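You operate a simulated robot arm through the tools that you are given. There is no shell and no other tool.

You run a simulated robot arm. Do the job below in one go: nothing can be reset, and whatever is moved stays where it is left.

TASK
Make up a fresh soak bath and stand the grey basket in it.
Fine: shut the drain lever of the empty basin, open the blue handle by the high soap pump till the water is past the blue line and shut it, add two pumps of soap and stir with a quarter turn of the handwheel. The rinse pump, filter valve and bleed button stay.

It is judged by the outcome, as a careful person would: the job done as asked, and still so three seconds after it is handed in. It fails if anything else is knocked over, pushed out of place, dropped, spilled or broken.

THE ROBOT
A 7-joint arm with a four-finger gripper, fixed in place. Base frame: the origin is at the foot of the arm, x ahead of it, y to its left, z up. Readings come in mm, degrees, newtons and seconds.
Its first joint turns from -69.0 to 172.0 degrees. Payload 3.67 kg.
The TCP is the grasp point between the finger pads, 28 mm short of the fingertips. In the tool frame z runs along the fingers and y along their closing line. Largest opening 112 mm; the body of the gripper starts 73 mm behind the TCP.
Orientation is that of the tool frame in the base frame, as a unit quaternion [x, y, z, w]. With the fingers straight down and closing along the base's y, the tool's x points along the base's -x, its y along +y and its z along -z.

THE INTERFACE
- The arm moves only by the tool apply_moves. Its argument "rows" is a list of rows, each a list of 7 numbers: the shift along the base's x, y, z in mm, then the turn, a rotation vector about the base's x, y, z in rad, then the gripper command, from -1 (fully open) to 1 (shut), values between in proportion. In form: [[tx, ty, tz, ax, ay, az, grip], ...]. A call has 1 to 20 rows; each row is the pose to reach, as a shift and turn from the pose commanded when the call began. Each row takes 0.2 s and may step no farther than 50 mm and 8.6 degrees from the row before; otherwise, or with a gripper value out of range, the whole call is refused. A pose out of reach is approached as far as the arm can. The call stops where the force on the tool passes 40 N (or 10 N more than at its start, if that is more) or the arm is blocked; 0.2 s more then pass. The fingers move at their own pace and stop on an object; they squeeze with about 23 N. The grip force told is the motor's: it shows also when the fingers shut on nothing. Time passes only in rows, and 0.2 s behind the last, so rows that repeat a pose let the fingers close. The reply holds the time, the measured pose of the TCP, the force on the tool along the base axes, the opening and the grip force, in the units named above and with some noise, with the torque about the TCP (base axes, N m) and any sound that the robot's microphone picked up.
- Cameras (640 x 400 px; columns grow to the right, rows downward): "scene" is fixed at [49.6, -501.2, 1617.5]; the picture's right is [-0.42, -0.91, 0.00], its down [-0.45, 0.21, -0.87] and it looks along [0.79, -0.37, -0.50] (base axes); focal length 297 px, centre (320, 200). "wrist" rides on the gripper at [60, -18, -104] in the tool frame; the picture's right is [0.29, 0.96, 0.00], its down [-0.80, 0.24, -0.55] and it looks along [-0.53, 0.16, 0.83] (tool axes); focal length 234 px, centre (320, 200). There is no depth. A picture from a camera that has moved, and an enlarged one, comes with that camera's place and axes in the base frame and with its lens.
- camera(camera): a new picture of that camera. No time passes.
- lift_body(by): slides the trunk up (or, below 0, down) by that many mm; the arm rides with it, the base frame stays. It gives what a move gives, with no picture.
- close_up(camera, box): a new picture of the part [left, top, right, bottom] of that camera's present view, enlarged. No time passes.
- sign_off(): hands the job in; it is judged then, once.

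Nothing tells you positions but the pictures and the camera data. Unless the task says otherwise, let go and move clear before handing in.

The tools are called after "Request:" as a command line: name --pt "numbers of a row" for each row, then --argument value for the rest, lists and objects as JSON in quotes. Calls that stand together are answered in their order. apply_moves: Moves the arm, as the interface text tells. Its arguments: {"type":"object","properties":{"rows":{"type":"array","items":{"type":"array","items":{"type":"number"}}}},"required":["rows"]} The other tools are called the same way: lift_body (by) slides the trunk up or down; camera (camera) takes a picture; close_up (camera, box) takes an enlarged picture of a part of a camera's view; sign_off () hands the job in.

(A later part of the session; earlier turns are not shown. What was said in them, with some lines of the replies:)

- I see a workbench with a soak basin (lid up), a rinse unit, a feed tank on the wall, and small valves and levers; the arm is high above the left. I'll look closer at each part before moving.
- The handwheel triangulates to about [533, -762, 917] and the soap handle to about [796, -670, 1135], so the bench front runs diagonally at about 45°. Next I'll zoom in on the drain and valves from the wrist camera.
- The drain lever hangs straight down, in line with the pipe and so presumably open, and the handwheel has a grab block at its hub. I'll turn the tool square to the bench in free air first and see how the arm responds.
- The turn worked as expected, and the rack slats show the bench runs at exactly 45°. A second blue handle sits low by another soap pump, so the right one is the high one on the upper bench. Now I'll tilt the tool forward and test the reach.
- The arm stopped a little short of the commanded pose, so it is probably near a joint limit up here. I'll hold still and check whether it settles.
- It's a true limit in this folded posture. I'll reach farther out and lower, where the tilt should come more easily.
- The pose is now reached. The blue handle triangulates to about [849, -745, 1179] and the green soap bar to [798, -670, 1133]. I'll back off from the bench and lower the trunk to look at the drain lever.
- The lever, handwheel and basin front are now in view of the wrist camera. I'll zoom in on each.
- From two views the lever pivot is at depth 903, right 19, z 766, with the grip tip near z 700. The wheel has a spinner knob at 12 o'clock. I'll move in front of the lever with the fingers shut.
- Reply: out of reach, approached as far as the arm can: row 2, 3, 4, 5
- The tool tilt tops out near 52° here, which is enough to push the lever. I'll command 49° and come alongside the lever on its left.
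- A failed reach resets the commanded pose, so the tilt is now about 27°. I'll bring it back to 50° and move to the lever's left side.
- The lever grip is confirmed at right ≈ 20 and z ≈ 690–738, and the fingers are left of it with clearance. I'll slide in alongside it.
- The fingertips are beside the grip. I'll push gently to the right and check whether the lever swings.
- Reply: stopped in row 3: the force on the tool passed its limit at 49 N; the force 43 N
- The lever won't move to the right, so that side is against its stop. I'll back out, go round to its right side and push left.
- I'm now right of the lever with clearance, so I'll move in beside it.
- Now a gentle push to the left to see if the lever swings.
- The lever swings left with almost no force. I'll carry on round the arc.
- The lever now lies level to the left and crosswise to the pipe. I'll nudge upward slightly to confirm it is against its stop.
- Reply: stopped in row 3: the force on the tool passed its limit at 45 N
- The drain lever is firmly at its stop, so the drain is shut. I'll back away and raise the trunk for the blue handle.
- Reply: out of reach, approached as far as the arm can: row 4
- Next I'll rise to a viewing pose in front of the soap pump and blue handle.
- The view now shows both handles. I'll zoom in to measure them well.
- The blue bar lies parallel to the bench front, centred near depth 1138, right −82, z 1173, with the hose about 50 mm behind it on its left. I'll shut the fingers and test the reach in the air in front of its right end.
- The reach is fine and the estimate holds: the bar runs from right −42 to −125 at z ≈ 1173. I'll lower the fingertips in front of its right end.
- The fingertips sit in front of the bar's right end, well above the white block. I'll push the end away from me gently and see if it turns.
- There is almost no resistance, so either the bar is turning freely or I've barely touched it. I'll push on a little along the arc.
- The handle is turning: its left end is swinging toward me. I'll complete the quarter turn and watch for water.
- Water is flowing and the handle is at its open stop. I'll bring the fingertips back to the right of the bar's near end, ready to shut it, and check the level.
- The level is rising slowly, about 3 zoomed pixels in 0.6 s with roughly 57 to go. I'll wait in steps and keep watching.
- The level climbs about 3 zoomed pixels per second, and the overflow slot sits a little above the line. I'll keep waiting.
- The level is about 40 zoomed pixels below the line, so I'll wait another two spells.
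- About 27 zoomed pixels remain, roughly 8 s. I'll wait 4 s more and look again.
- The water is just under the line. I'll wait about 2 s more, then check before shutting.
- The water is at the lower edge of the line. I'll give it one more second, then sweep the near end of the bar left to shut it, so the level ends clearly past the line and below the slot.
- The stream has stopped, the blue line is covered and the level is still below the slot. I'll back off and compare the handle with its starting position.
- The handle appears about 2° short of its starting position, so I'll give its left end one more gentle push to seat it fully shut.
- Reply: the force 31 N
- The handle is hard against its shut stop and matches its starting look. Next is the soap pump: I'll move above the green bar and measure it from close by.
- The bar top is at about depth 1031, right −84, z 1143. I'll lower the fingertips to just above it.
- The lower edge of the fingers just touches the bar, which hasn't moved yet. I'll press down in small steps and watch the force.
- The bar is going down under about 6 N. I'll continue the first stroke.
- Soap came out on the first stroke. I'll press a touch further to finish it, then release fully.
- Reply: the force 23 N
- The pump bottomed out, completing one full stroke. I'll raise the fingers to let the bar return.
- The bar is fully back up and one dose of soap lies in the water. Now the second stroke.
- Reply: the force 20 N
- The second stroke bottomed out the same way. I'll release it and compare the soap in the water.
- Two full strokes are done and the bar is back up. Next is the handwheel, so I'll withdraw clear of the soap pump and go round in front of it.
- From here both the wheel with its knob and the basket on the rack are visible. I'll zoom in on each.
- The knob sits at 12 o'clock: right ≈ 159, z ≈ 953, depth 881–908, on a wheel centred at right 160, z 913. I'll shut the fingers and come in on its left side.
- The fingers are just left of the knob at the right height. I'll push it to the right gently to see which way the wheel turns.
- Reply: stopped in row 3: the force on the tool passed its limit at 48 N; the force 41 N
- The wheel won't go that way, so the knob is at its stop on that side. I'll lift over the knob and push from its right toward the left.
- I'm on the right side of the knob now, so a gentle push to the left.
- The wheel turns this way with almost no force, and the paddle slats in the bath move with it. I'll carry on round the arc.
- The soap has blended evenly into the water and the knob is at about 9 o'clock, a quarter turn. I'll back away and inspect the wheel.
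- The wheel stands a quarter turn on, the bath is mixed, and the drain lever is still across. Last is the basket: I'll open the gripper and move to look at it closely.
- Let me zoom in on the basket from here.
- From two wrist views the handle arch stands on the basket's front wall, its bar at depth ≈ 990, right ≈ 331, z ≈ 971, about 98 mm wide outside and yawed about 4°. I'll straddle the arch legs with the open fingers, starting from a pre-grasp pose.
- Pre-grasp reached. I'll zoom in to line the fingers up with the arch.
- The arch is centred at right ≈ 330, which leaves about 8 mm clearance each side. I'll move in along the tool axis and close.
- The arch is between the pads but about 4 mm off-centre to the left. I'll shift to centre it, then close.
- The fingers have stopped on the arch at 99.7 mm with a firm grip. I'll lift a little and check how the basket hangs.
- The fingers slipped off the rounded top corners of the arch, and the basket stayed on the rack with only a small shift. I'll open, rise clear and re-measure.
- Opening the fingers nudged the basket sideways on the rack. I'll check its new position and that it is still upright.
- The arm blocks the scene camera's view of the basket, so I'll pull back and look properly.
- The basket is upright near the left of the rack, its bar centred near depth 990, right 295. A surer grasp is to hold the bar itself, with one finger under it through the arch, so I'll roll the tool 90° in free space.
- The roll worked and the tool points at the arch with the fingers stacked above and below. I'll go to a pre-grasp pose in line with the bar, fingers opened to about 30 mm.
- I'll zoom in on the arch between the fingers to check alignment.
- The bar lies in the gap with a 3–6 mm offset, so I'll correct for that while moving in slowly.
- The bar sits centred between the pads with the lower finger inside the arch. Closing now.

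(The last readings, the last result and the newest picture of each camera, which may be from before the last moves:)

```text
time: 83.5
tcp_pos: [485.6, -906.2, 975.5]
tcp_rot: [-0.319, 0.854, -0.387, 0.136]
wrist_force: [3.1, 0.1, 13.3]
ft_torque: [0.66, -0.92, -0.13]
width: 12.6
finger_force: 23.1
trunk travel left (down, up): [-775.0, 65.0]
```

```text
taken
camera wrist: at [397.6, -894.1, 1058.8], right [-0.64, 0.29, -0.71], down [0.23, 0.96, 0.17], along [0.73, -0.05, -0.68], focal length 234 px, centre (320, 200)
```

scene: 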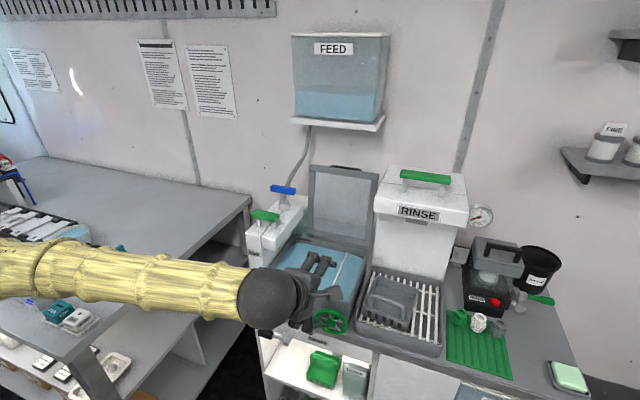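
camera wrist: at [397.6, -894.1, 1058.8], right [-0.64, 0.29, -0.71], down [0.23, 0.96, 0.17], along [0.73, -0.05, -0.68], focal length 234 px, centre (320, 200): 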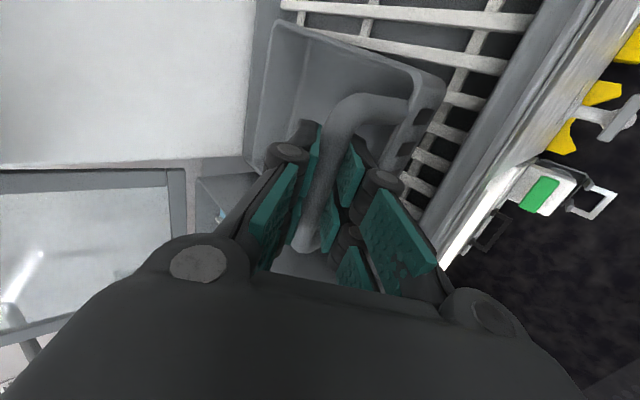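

The bar is gripped at 12.6 mm. I'll lift a little and check how it holds.

Request:
apply_moves --pt "0 0 5 0 0 0 1" --pt "0 0 12 0 0 0 1" --pt "0 0 20 0 0 0 1" --pt "0 0 20 0 0 0 1"

Request:
camera --camera "wrist"

Request:
close_up --camera "scene" --box '[340, 240, 500, 340]'

```text
time: 84.5
tcp_pos: [484.3, -905.6, 994.1]
tcp_rot: [-0.319, 0.855, -0.386, 0.136]
wrist_force: [-0.6, -0.4, 0.2]
ft_torque: [0.03, 0.02, -0.02]
width: 12.6
finger_force: 23.1
trunk travel left (down, up): [-775.0, 65.0]
```

```text
taken
camera wrist: at [397.3, -894.8, 1077.1], right [-0.64, 0.29, -0.71], down [0.23, 0.96, 0.18], along [0.73, -0.05, -0.68], focal length 234 px, centre (320, 200)
```

wrist: 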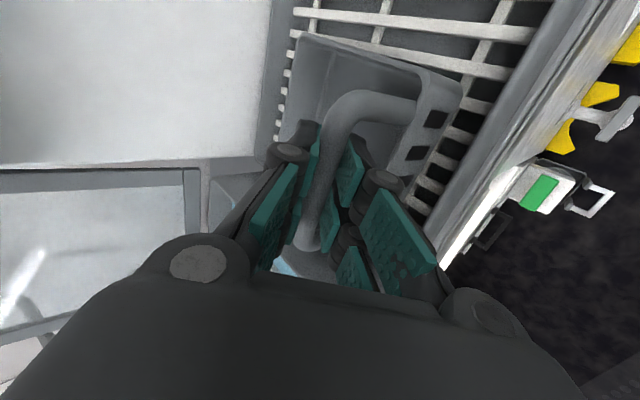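

```text
4.00 times, centred on (420, 290) of scene
camera zoom: at [49.6, -501.2, 1617.5], right [-0.42, -0.91, 0.0], down [-0.45, 0.21, -0.87], along [0.79, -0.37, -0.5], focal length 1187 px, centre (-80, -160)
```

zoom: 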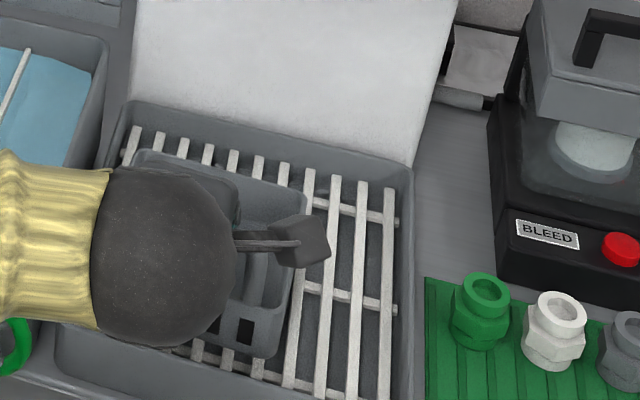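

The bar holds and the front has risen. I'll lift further to see the basket come off the rack.

Request:
apply_moves --pt "0 0 10 0 0 0 1" --pt "0 0 20 0 0 0 1" --pt "0 0 30 0 0 0 1" --pt "0 0 40 0 0 0 1" --pt "0 0 40 0 0 0 1"

Request:
camera --camera "wrist"

Request:
close_up --camera "scene" --box '[340, 240, 500, 340]'

```text
time: 85.7
tcp_pos: [484.8, -904.8, 1032.6]
tcp_rot: [-0.319, 0.855, -0.386, 0.135]
wrist_force: [0.5, 0.0, -0.7]
ft_torque: [0.02, 0.0, -0.02]
width: 12.7
finger_force: 23.1
trunk travel left (down, up): [-775.0, 65.0]
```

```text
taken
camera wrist: at [397.6, -894.5, 1117.2], right [-0.64, 0.29, -0.71], down [0.23, 0.96, 0.18], along [0.73, -0.05, -0.68], focal length 234 px, centre (320, 200)
```

wrist: 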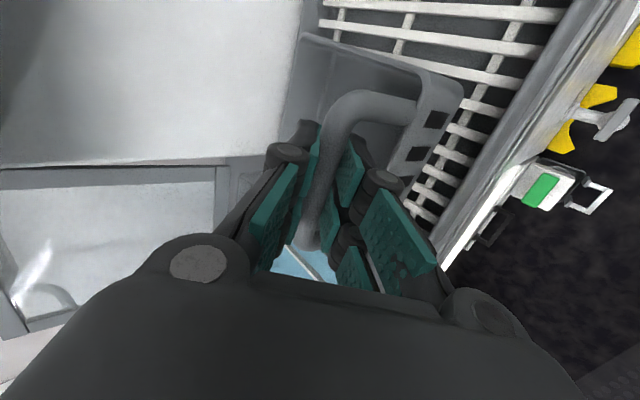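

```text
4.00 times, centred on (420, 290) of scene
camera zoom: at [49.6, -501.2, 1617.5], right [-0.42, -0.91, 0.0], down [-0.45, 0.21, -0.87], along [0.79, -0.37, -0.5], focal length 1187 px, centre (-80, -160)
```

zoom: 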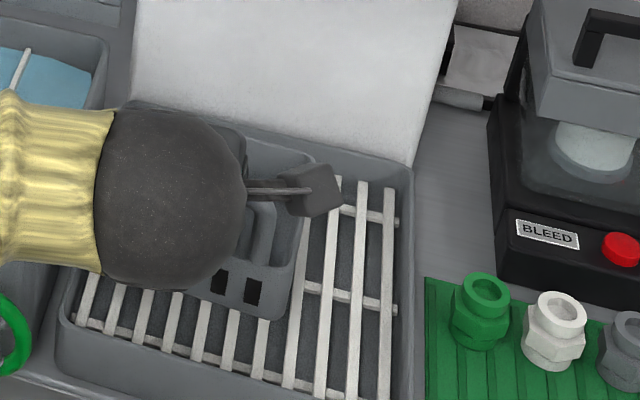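

The basket is off the rack, hanging level and steady in the grip. I'll lift it above the basin rim.

Request:
apply_moves --pt "0 0 15 0 0 0 1" --pt "0 0 30 0 0 0 1" --pt "0 0 46 0 0 0 1" --pt "0 0 64 0 0 0 1"

Request:
camera --camera "wrist"

Request:
camera --camera "scene"

```text
time: 86.7
tcp_pos: [483.6, -905.2, 1097.2]
tcp_rot: [-0.319, 0.854, -0.388, 0.135]
wrist_force: [-0.5, -0.6, 0.0]
ft_torque: [0.05, 0.03, 0.0]
width: 12.6
finger_force: 22.7
trunk travel left (down, up): [-775.0, 65.0]
```

```text
taken
camera wrist: at [397.0, -893.8, 1181.6], right [-0.64, 0.29, -0.71], down [0.23, 0.96, 0.18], along [0.73, -0.05, -0.68], focal length 234 px, centre (320, 200)
```

wrist: 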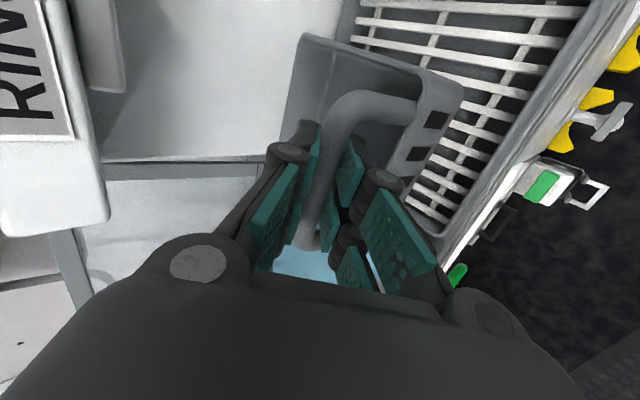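

```text
taken
```

scene: 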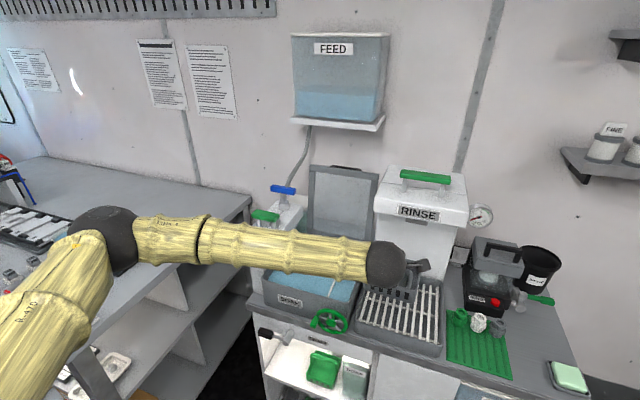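

The basket hangs steady with a slight back-down pitch of roughly 9°. I'll carry it left over the basin, squaring it up on the way.

Request:
apply_moves --pt "0 0 15 0 0 0 1" --pt "25.1 17.8 18 0 0 0.011 1" --pt "50.2 35.6 18 0 0 0.022 1" --pt "75.4 53.5 18 0 0 0.033 1" --pt "100.5 71.3 18 0 0 0.044 1" --pt "125.6 89.1 18 0 0 0.055 1" --pt "150.7 106.9 18 0 0 0.066 1" --pt "175.9 124.8 18 0 0 0.077 1" --pt "201 142.6 18 0 0 0.087 1" --pt "201 142.6 18 0 0 0.087 1"

Request:
camera --camera "wrist"

Request:
camera --camera "scene"

Request:
close_up --camera "scene" --box '[230, 200, 390, 330]'

```text
time: 88.9
tcp_pos: [684.8, -763.7, 1115.4]
tcp_rot: [-0.356, 0.839, -0.38, 0.153]
wrist_force: [0.4, 0.7, -1.8]
ft_torque: [0.05, 0.03, 0.02]
width: 12.4
finger_force: 22.9
trunk travel left (down, up): [-775.0, 65.0]
```

```text
taken
camera wrist: at [597.2, -760.0, 1199.1], right [-0.66, 0.23, -0.71], down [0.15, 0.97, 0.18], along [0.73, 0.01, -0.68], focal length 234 px, centre (320, 200)
```

wrist: 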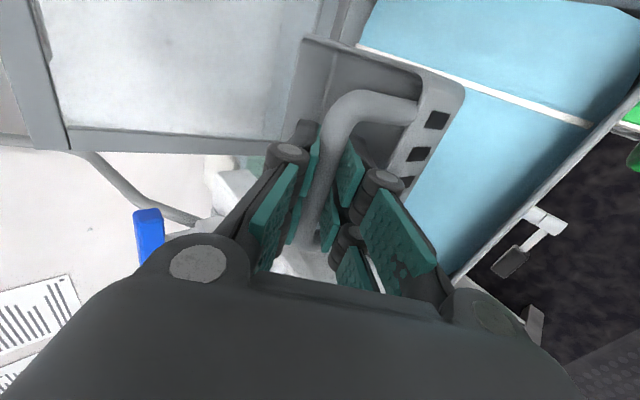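

```text
taken
```

scene: 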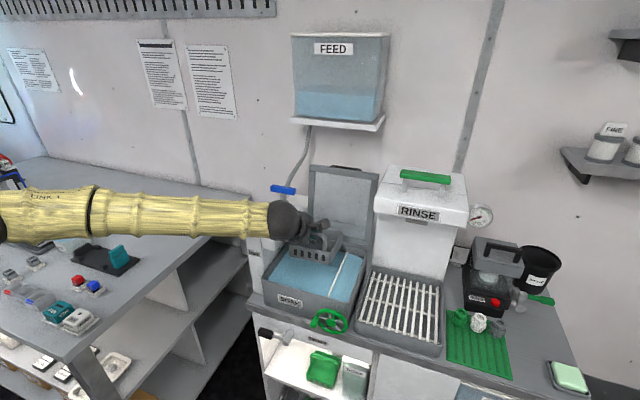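

```text
3.08 times, centred on (310, 265) of scene
camera zoom: at [49.6, -501.2, 1617.5], right [-0.42, -0.91, 0.0], down [-0.45, 0.21, -0.87], along [0.79, -0.37, -0.5], focal length 913 px, centre (351, 0)
```

zoom: 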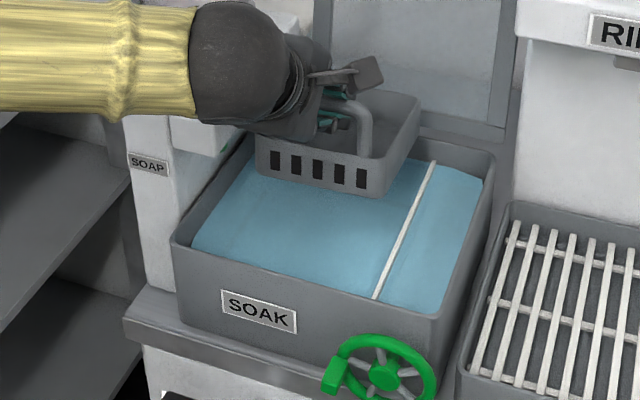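

The basket is over the left bay: right −11 to 118 with the fixed divider near 130, and depth about 1030 to 1160, so it is clear on all sides. I'll lower it slowly.

Request:
apply_moves --pt "0 0 -12 0 0 0 1" --pt "0 0 -24 0 0 0 1" --pt "0 0 -36 0 0 0 1" --pt "0 0 -48 0 0 0 1" --pt "0 0 -60 0 0 0 1" --pt "0 0 -72 0 0 0 1" --pt "0 0 -84 0 0 0 1"

Request:
camera --camera "wrist"

Request:
close_up --camera "scene" --box '[230, 200, 390, 330]'

```text
time: 90.5
tcp_pos: [685.5, -763.6, 1032.1]
tcp_rot: [-0.357, 0.839, -0.38, 0.152]
wrist_force: [-0.4, 0.1, -0.7]
ft_torque: [0.0, 0.04, 0.0]
width: 12.6
finger_force: 22.8
trunk travel left (down, up): [-775.0, 65.0]
```

```text
taken
camera wrist: at [598.2, -760.1, 1115.3], right [-0.66, 0.23, -0.71], down [0.15, 0.97, 0.18], along [0.73, 0.01, -0.68], focal length 234 px, centre (320, 200)
```

wrist: 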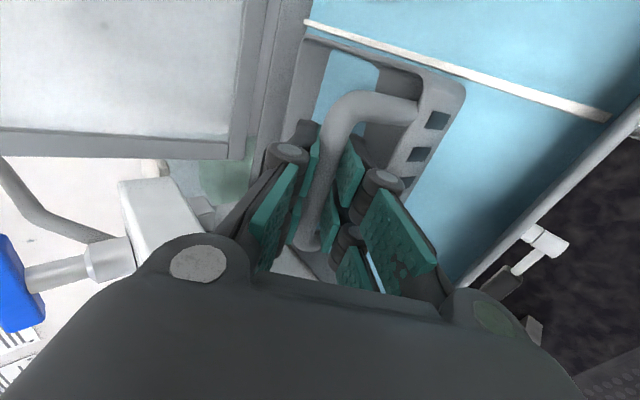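

```text
3.08 times, centred on (310, 265) of scene
camera zoom: at [49.6, -501.2, 1617.5], right [-0.42, -0.91, 0.0], down [-0.45, 0.21, -0.87], along [0.79, -0.37, -0.5], focal length 913 px, centre (351, 0)
```

zoom: 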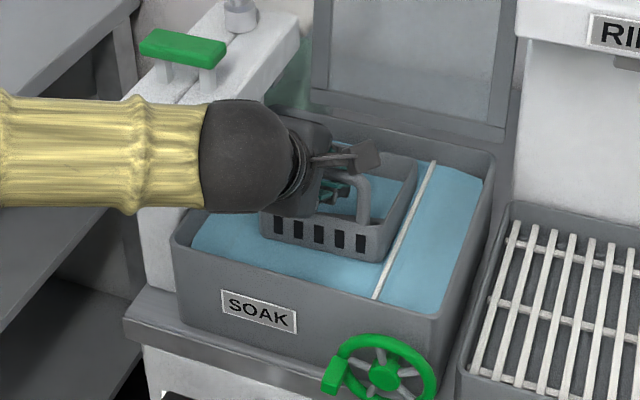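

The basket is entering the water. I'll ease it 12 mm left for more room from the divider and keep lowering.

Request:
apply_moves --pt "4 4 -6 0 0 0 1" --pt "8.5 8.5 -13 0 0 0 1" --pt "8.5 8.5 -21 0 0 0 1" --pt "8.5 8.5 -29 0 0 0 1" --pt "8.5 8.5 -35 0 0 0 1"

Request:
camera --camera "wrist"

Request:
close_up --camera "scene" --box '[230, 200, 390, 330]'

```text
time: 91.7
tcp_pos: [695.0, -755.6, 997.9]
tcp_rot: [-0.357, 0.839, -0.381, 0.153]
wrist_force: [0.8, -0.6, -0.9]
ft_torque: [0.04, 0.02, 0.0]
width: 12.5
finger_force: 23.6
trunk travel left (down, up): [-775.0, 65.0]
```

```text
taken
camera wrist: at [606.4, -751.2, 1080.5], right [-0.66, 0.23, -0.71], down [0.15, 0.97, 0.18], along [0.73, 0.01, -0.68], focal length 234 px, centre (320, 200)
```

wrist: 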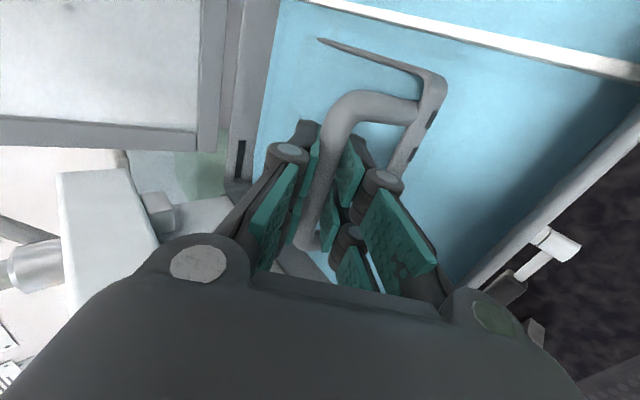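

```text
3.08 times, centred on (310, 265) of scene
camera zoom: at [49.6, -501.2, 1617.5], right [-0.42, -0.91, 0.0], down [-0.45, 0.21, -0.87], along [0.79, -0.37, -0.5], focal length 913 px, centre (351, 0)
```

zoom: 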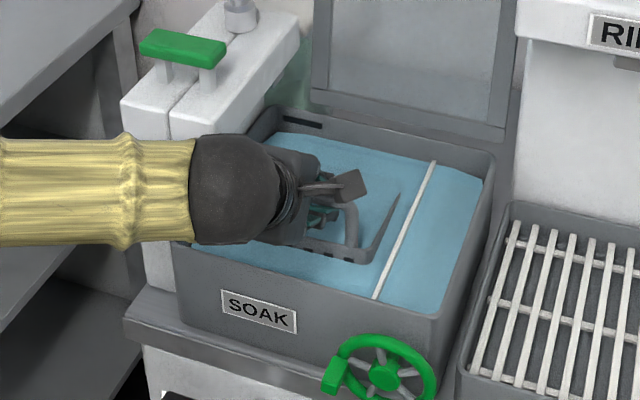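

The basket is nearly submerged and hasn't touched bottom yet. I'll continue down in small steps, watching the force.

Request:
apply_moves --pt "0 0 -5 0 0 0 1" --pt "0 0 -10 0 0 0 1" --pt "0 0 -15 0 0 0 1"

Request:
camera --camera "wrist"

Request:
close_up --camera "scene" --box '[230, 200, 390, 330]'

```text
time: 92.5
tcp_pos: [694.4, -754.2, 982.5]
tcp_rot: [-0.356, 0.839, -0.381, 0.153]
wrist_force: [-0.7, -0.3, -0.6]
ft_torque: [0.03, 0.04, 0.01]
width: 12.4
finger_force: 22.5
trunk travel left (down, up): [-775.0, 65.0]
```

```text
taken
camera wrist: at [606.3, -751.3, 1066.0], right [-0.66, 0.23, -0.71], down [0.15, 0.97, 0.17], along [0.73, 0.01, -0.68], focal length 234 px, centre (320, 200)
```

wrist: 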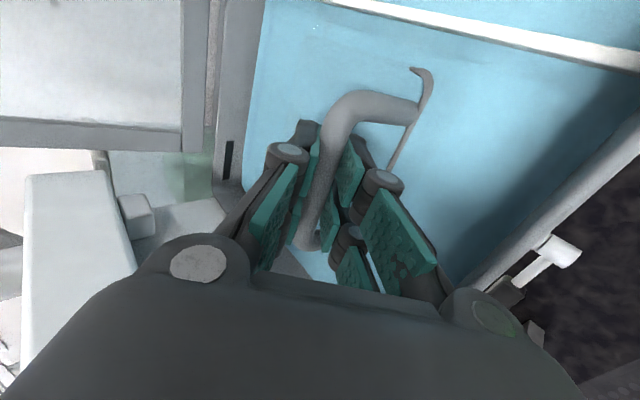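

```text
3.08 times, centred on (310, 265) of scene
camera zoom: at [49.6, -501.2, 1617.5], right [-0.42, -0.91, 0.0], down [-0.45, 0.21, -0.87], along [0.79, -0.37, -0.5], focal length 913 px, centre (351, 0)
```

zoom: 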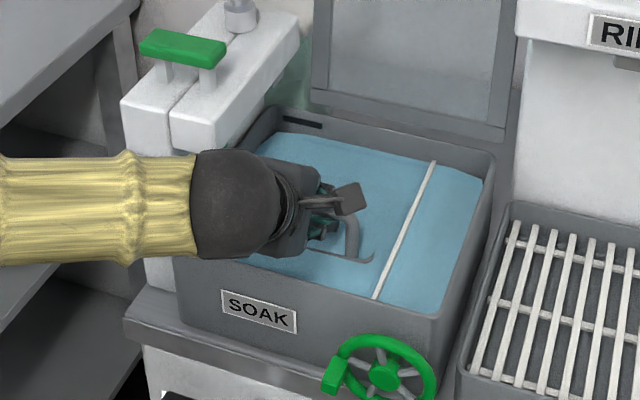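

The front rim is just at the water line, and I estimate the floor about 10 mm below the basket's back edge. I'll go down in 4 mm steps.

Request:
apply_moves --pt "0 0 -4 0 0 0 1" --pt "0 0 -8 0 0 0 1" --pt "0 0 -12 0 0 0 1"

Request:
camera --camera "wrist"

Request:
close_up --camera "scene" --box '[250, 230, 350, 310]'

```text
time: 93.3
tcp_pos: [693.7, -754.5, 970.2]
tcp_rot: [-0.356, 0.839, -0.382, 0.152]
wrist_force: [-0.5, 0.3, 0.5]
ft_torque: [-0.01, -0.15, 0.01]
width: 12.6
finger_force: 23.0
trunk travel left (down, up): [-775.0, 65.0]
```

```text
taken
camera wrist: at [606.1, -750.7, 1054.2], right [-0.66, 0.23, -0.71], down [0.15, 0.97, 0.18], along [0.73, 0.01, -0.68], focal length 234 px, centre (320, 200)
```

wrist: 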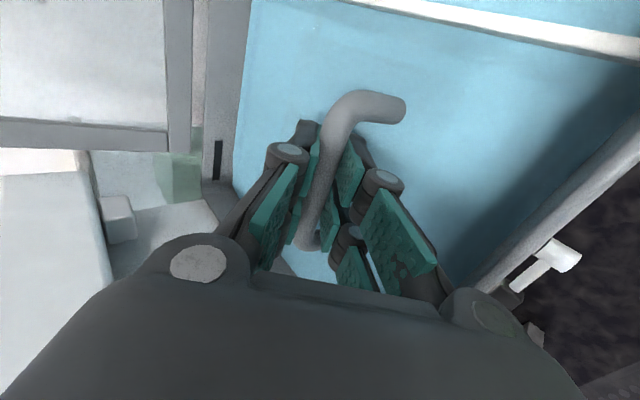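

```text
5.00 times, centred on (300, 270) of scene
camera zoom: at [49.6, -501.2, 1617.5], right [-0.42, -0.91, 0.0], down [-0.45, 0.21, -0.87], along [0.79, -0.37, -0.5], focal length 1484 px, centre (420, -150)
```

zoom: 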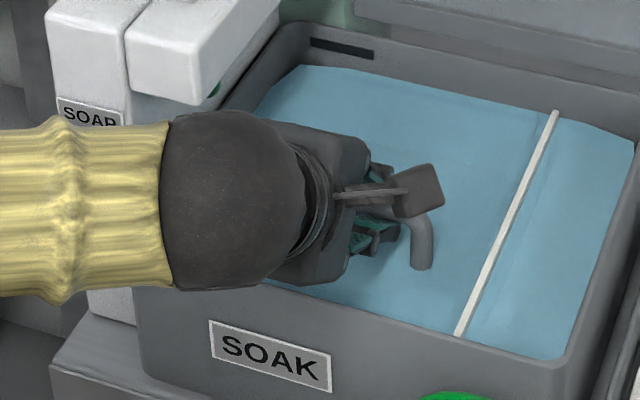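

There is a first hint of contact in the torque, so I'll continue gently.

Request:
apply_moves --pt "0 0 -3 0 0 0 1" --pt "0 0 -6 0 0 0 1"

Request:
camera --camera "wrist"

```text
time: 93.9
tcp_pos: [695.0, -754.0, 963.4]
tcp_rot: [-0.357, 0.839, -0.381, 0.153]
wrist_force: [0.0, 0.5, 0.4]
ft_torque: [-0.02, -0.05, 0.02]
width: 12.5
finger_force: 23.0
trunk travel left (down, up): [-775.0, 65.0]
```

```text
taken
camera wrist: at [606.4, -750.8, 1047.3], right [-0.66, 0.23, -0.71], down [0.15, 0.97, 0.18], along [0.73, 0.01, -0.68], focal length 234 px, centre (320, 200)
```

wrist: 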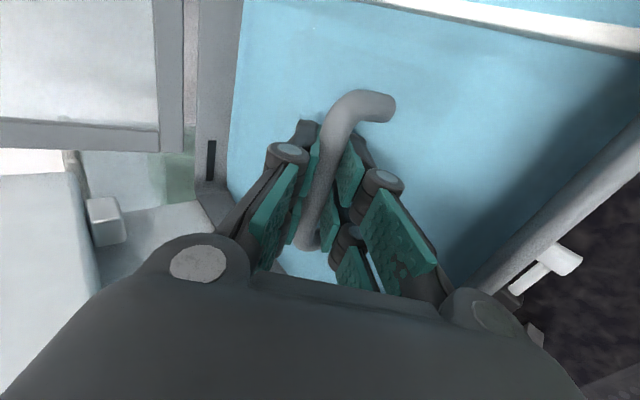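

No firm contact yet, and the gripper underside is still above the basin rim. I'll take another small step down.

Request:
apply_moves --pt "0 0 -3 0 0 0 1" --pt "0 0 -5 0 0 0 1" --pt "0 0 -5 0 0 0 1"

Request:
camera --camera "wrist"

Request:
close_up --camera "scene" --box '[250, 230, 350, 310]'

```text
time: 94.7
tcp_pos: [693.5, -755.0, 958.5]
tcp_rot: [-0.356, 0.84, -0.381, 0.152]
wrist_force: [0.9, 0.1, 0.7]
ft_torque: [-0.01, -0.04, 0.02]
width: 12.4
finger_force: 23.0
trunk travel left (down, up): [-775.0, 65.0]
```

```text
taken
camera wrist: at [606.3, -750.7, 1042.7], right [-0.66, 0.23, -0.71], down [0.15, 0.97, 0.18], along [0.73, 0.01, -0.68], focal length 234 px, centre (320, 200)
```

wrist: 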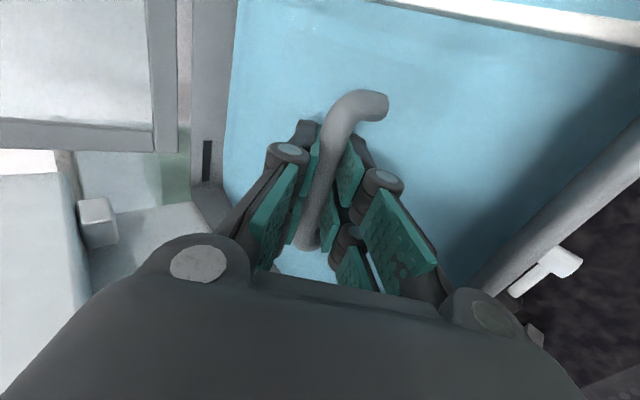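

```text
5.00 times, centred on (300, 270) of scene
camera zoom: at [49.6, -501.2, 1617.5], right [-0.42, -0.91, 0.0], down [-0.45, 0.21, -0.87], along [0.79, -0.37, -0.5], focal length 1484 px, centre (420, -150)
```

zoom: 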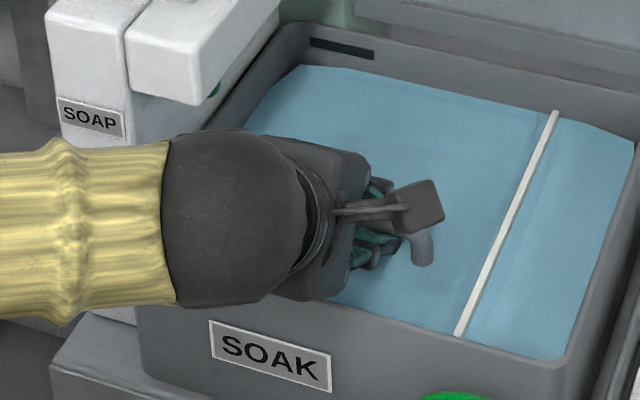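

I want to be sure of the clearance between the gripper's underside and the basin's front rim before going lower, so I'll look closely.

Request:
close_up --camera "wrist" --box '[400, 60, 640, 320]'

Request:
close_up --camera "scene" --box '[280, 260, 340, 300]'

```text
1.54 times, centred on (520, 190) of wrist
camera zoom: at [606.3, -750.7, 1042.7], right [-0.66, 0.23, -0.71], down [0.15, 0.97, 0.18], along [0.73, 0.01, -0.68], focal length 360 px, centre (12, 215)
```

zoom: 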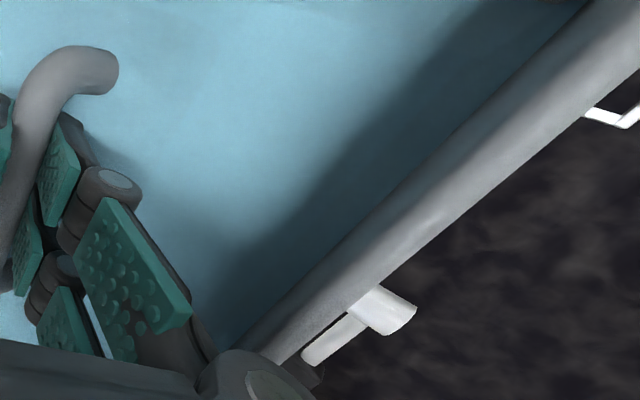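

```text
10.00 times, centred on (310, 280) of scene
camera zoom: at [49.6, -501.2, 1617.5], right [-0.42, -0.91, 0.0], down [-0.45, 0.21, -0.87], along [0.79, -0.37, -0.5], focal length 2967 px, centre (420, -600)
```

zoom: 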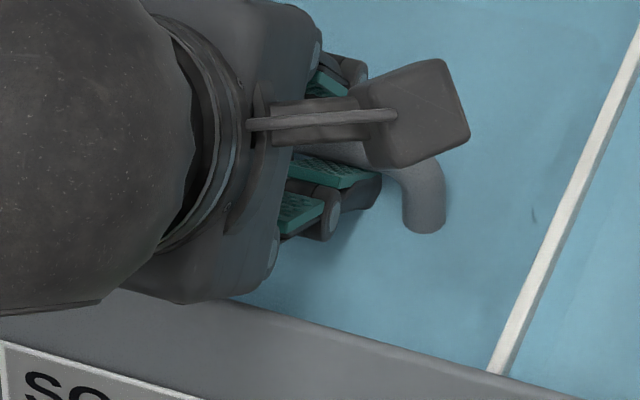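

The gripper underside is now close to the basin rim, so this is low enough. The upward force suggests the basket is resting on the floor or within a few millimetres, so I'll ease the fingers open just enough to let the bar settle.

Request:
apply_moves --pt "0 0 0 0 0 0 0.7" --pt "0 0 0 0 0 0 0.64" --pt "0 0 0 0 0 0 0.64"

Request:
camera --camera "wrist"

Request:
close_up --camera "scene" --box '[280, 260, 340, 300]'

```text
time: 95.5
tcp_pos: [694.3, -753.8, 959.8]
tcp_rot: [-0.356, 0.839, -0.381, 0.152]
wrist_force: [1.1, -0.4, -0.3]
ft_torque: [-0.01, 0.01, 0.0]
width: 20.7
finger_force: 0.3
trunk travel left (down, up): [-775.0, 65.0]
```

```text
taken
camera wrist: at [606.2, -750.8, 1042.7], right [-0.66, 0.23, -0.71], down [0.15, 0.97, 0.18], along [0.73, 0.01, -0.68], focal length 234 px, centre (320, 200)
```

wrist: 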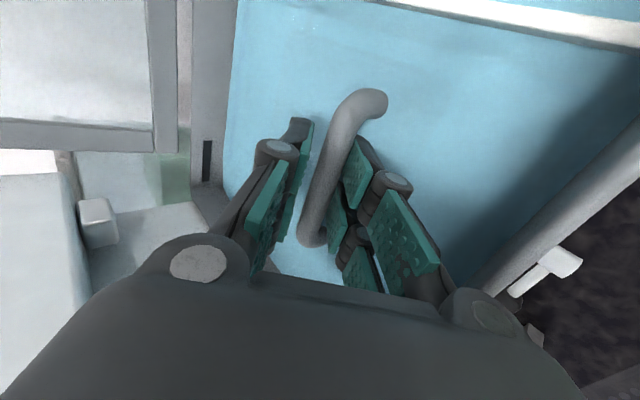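

```text
10.00 times, centred on (310, 280) of scene
camera zoom: at [49.6, -501.2, 1617.5], right [-0.42, -0.91, 0.0], down [-0.45, 0.21, -0.87], along [0.79, -0.37, -0.5], focal length 2967 px, centre (420, -600)
```

zoom: 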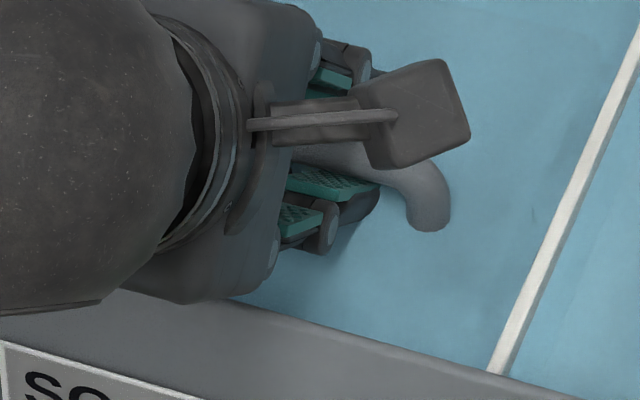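

The bar has settled slightly and may be touching the lower pad. I'll open a bit more and see whether it drops further or stays put.

Request:
apply_moves --pt "0 0 0 0 0 0 0.57" --pt "0 0 0 0 0 0 0.5" --pt "0 0 0 0 0 0 0.5"

Request:
camera --camera "wrist"

Request:
close_up --camera "scene" --box '[280, 260, 340, 300]'

```text
time: 96.3
tcp_pos: [693.6, -755.5, 958.9]
tcp_rot: [-0.356, 0.839, -0.382, 0.153]
wrist_force: [0.2, 0.0, -0.6]
ft_torque: [0.0, 0.0, 0.0]
width: 28.3
finger_force: 0.5
trunk travel left (down, up): [-775.0, 65.0]
```

```text
taken
camera wrist: at [606.2, -750.8, 1042.8], right [-0.66, 0.23, -0.71], down [0.15, 0.97, 0.18], along [0.73, 0.01, -0.68], focal length 234 px, centre (320, 200)
```

wrist: 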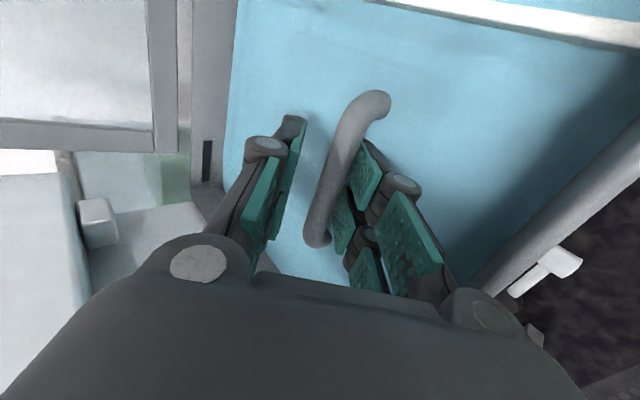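

```text
10.00 times, centred on (310, 280) of scene
camera zoom: at [49.6, -501.2, 1617.5], right [-0.42, -0.91, 0.0], down [-0.45, 0.21, -0.87], along [0.79, -0.37, -0.5], focal length 2967 px, centre (420, -600)
```

zoom: 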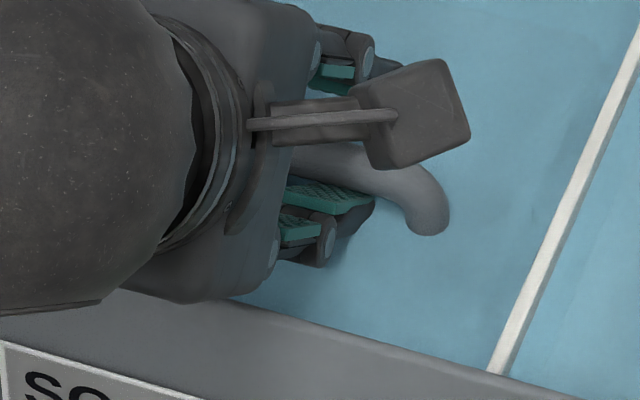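

The bar still follows the lower pad down, so the front of the basket isn't on the floor yet. I'll open in further small steps, watching the force.

Request:
apply_moves --pt "0 0 0 0 0 0 0.43" --pt "0 0 0 0 0 0 0.36" --pt "0 0 0 0 0 0 0.36"

Request:
camera --camera "wrist"

```text
time: 97.1
tcp_pos: [693.7, -754.5, 958.0]
tcp_rot: [-0.356, 0.839, -0.381, 0.152]
wrist_force: [0.5, -0.3, -0.6]
ft_torque: [0.04, 0.0, -0.01]
width: 36.2
finger_force: 0.1
trunk travel left (down, up): [-775.0, 65.0]
```

```text
taken
camera wrist: at [606.2, -750.8, 1042.8], right [-0.66, 0.23, -0.71], down [0.15, 0.97, 0.18], along [0.73, 0.01, -0.68], focal length 234 px, centre (320, 200)
```

wrist: 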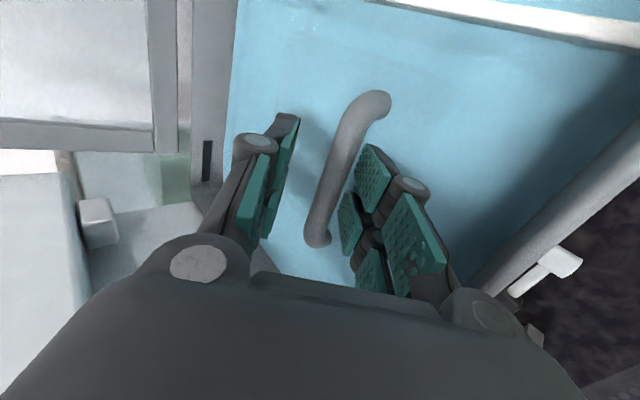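

The bar now stays put with the pads clear on both sides, so the basket stands on the floor of the bath. I'll withdraw the fingers straight back along the tool axis.

Request:
apply_moves --pt "0 0 0 0 0 0 0.3" --pt "-5.3 5.3 6.6 0 0 0 0.3" --pt "-10.5 10.6 13.2 0 0 0 0.3" --pt "-18.4 18.6 23.1 0 0 0 0.3" --pt "-26.3 26.6 33.1 0 0 0 0.3"

Request:
camera --camera "wrist"

Request:
close_up --camera "scene" --box '[270, 240, 350, 300]'

```text
time: 98.3
tcp_pos: [667.4, -728.3, 993.2]
tcp_rot: [-0.356, 0.839, -0.381, 0.153]
wrist_force: [-0.3, -0.7, -0.5]
ft_torque: [0.02, -0.04, -0.01]
width: 39.1
finger_force: 0.0
trunk travel left (down, up): [-775.0, 65.0]
```

```text
taken
camera wrist: at [580.2, -723.5, 1076.5], right [-0.66, 0.23, -0.71], down [0.15, 0.97, 0.17], along [0.73, 0.01, -0.68], focal length 234 px, centre (320, 200)
```

wrist: 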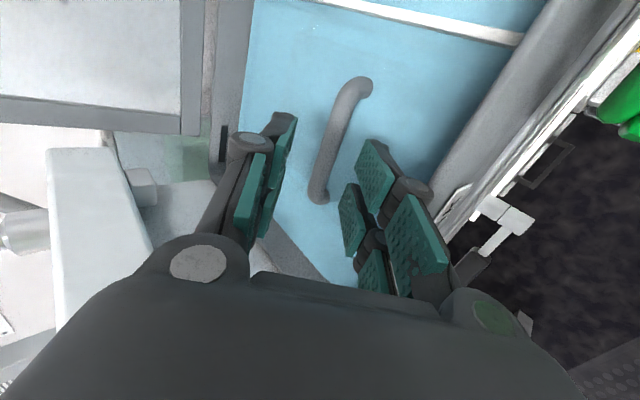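

```text
6.67 times, centred on (310, 270) of scene
camera zoom: at [49.6, -501.2, 1617.5], right [-0.42, -0.91, 0.0], down [-0.45, 0.21, -0.87], along [0.79, -0.37, -0.5], focal length 1978 px, centre (387, -267)
```

zoom: 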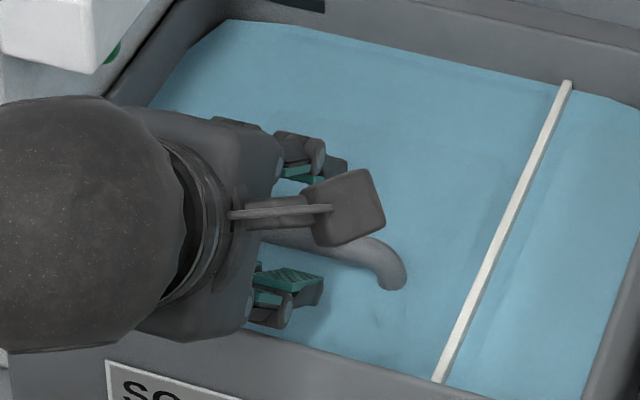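

The bar stays put as the fingers come out. I'll continue withdrawing up and away.

Request:
apply_moves --pt "-13.2 13.3 20 0 0 0 0.3" --pt "-26.3 26.6 40 0 0 0 0.3" --pt "-45 45 65 0 0 0 0.3" --pt "-65 65 90 0 0 0 0.3" --pt "-90 90 110 0 0 0 0.3" --pt "-115 115 125 0 0 0 0.3" --pt "-140 140 130 0 0 0 0.3"

Request:
camera --camera "scene"

Request:
close_up --camera "scene" --box '[230, 220, 390, 320]'

Request:
camera --camera "wrist"

```text
time: 99.9
tcp_pos: [533.9, -635.7, 1133.3]
tcp_rot: [-0.329, 0.842, -0.398, 0.156]
wrist_force: [-2.2, 0.3, -5.9]
ft_torque: [-0.25, -0.31, 0.08]
width: 39.0
finger_force: 0.1
out of reach, approached as far as the arm can: row 6, 7
trunk travel left (down, up): [-775.0, 65.0]
```

```text
taken
```

scene: 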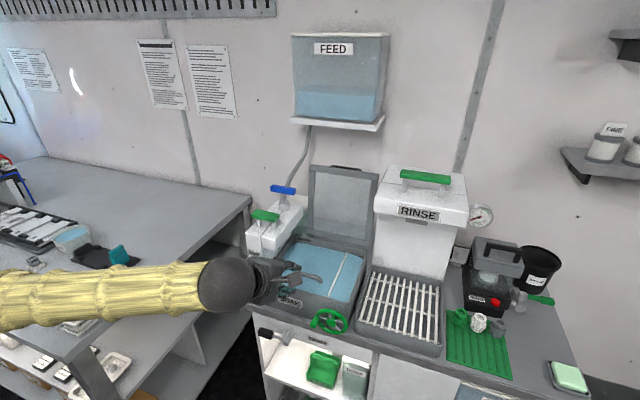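

```text
4.00 times, centred on (310, 270) of scene
camera zoom: at [49.6, -501.2, 1617.5], right [-0.42, -0.91, 0.0], down [-0.45, 0.21, -0.87], along [0.79, -0.37, -0.5], focal length 1187 px, centre (360, -80)
```

zoom: 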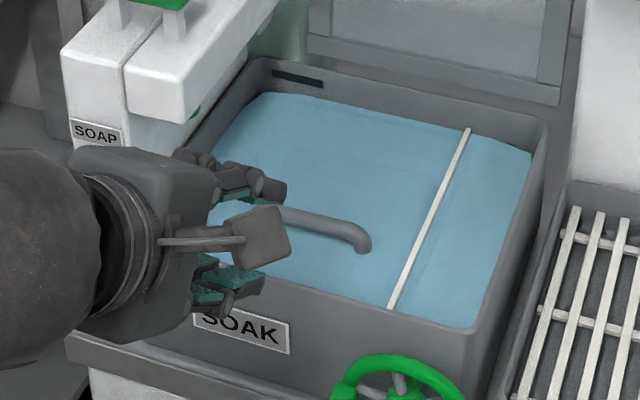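

```text
taken
camera wrist: at [443.5, -626.9, 1212.3], right [-0.62, 0.25, -0.74], down [0.19, 0.97, 0.17], along [0.76, -0.04, -0.65], focal length 234 px, centre (320, 200)
```

wrist: 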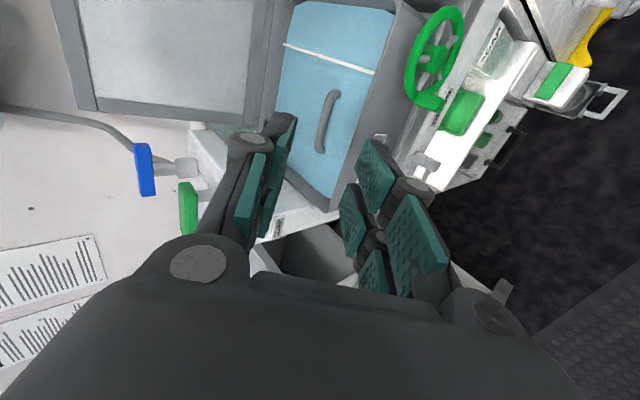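

The basket stands in the bath with its handle above the water, and nothing else has moved. I'll settle the arm in a clear pose and do a final check of everything.

Request:
apply_moves --pt "0 0 15 0 0 0 0.3" --pt "0 0 30 0 0 0 0.3" --pt "0 0 30 0 0 0 0.3" --pt "0 0 30 0 0 0 0.3" --pt "0 0 30 0 0 0 0.3"

Request:
camera --camera "scene"

Request:
close_up --camera "scene" --box '[270, 230, 350, 280]'

Request:
close_up --camera "scene" --box '[240, 300, 400, 400]'

Request:
camera --camera "wrist"

```text
time: 101.1
tcp_pos: [523.9, -615.4, 1147.6]
tcp_rot: [-0.357, 0.839, -0.38, 0.153]
wrist_force: [0.0, 0.7, 0.1]
ft_torque: [0.01, 0.01, 0.03]
width: 39.4
finger_force: 0.1
out of reach, approached as far as the arm can: row 1, 2, 3, 4, 5
trunk travel left (down, up): [-775.0, 65.0]
```

```text
taken
```

scene: 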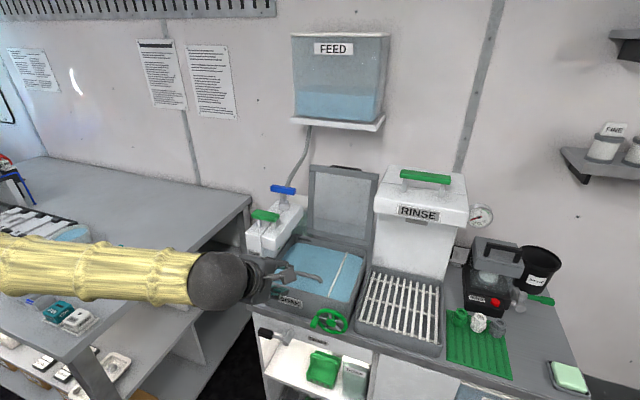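

```text
8.00 times, centred on (310, 255) of scene
camera zoom: at [49.6, -501.2, 1617.5], right [-0.42, -0.91, 0.0], down [-0.45, 0.21, -0.87], along [0.79, -0.37, -0.5], focal length 2374 px, centre (400, -240)
```

zoom: 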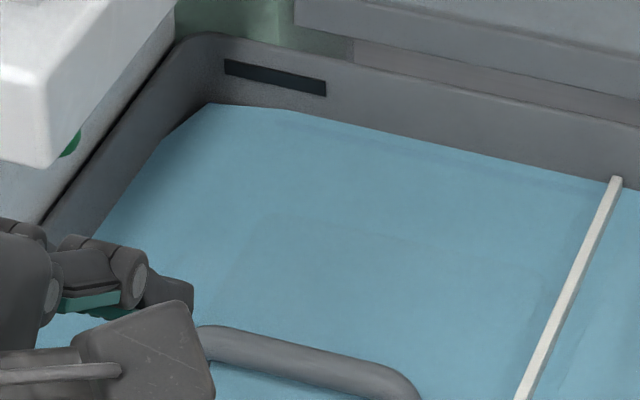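

```text
4.00 times, centred on (320, 350) of scene
camera zoom: at [49.6, -501.2, 1617.5], right [-0.42, -0.91, 0.0], down [-0.45, 0.21, -0.87], along [0.79, -0.37, -0.5], focal length 1187 px, centre (320, -400)
```

zoom: 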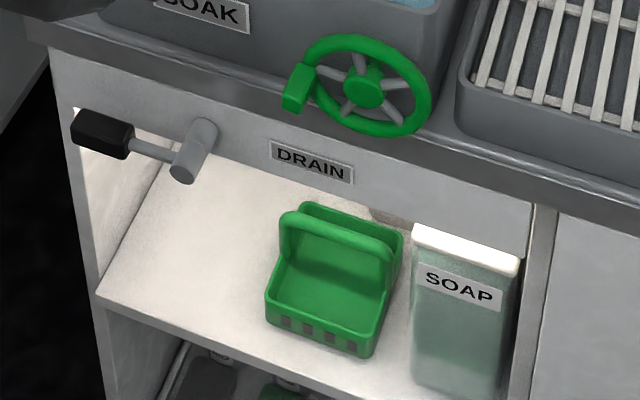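

```text
taken
camera wrist: at [436.5, -612.5, 1231.5], right [-0.66, 0.23, -0.71], down [0.15, 0.97, 0.18], along [0.73, 0.01, -0.68], focal length 234 px, centre (320, 200)
```

wrist: 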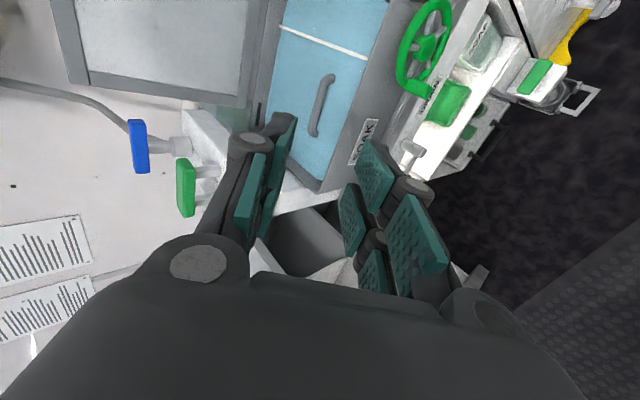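

The job looks complete in the last pictures:

- **Drain:** the lever is shut and hard on its stop.
- **Water:** the blue handle is shut, and the level is past the blue line and below the overflow slot.
- **Soap:** I gave two full pump strokes. I saw soap come out on the first, but had no picture at that moment of the second.
- **Stir:** the wheel is a quarter turn on and the bath is blended.
- **Basket:** the grey basket stands in the bath, let go.

The rinse pump, filter valve and bleed button were not touched. The arm is clear, so I'm handing in.

Request:
sign_off

```text
The job is handed in.
```

The soak bath is made up and the grey basket is standing in it; I've handed the job in but haven't seen the verdict.

- **Drain:** the lever is shut and hard against its stop.
- **Water:** I opened the blue handle by the high soap pump and shut it again. The level is past the blue line and just below the overflow slot.
- **Soap:** I gave two full pump strokes. I saw soap come out on the first. I had no picture at the right moment on the second, but it went down fully and came back up.
- **Stir:** the handwheel is a quarter turn on, and the soap blended evenly into the water.
- **Basket:** my first grip slipped, and opening the fingers pushed the basket sideways on the rinse rack. It stayed upright, and the second grip held. It now rests in the left part of the basin with its handle above the water.

I did not touch the rinse pump, filter valve or bleed button. The gripper has let go and is clear of the bench.
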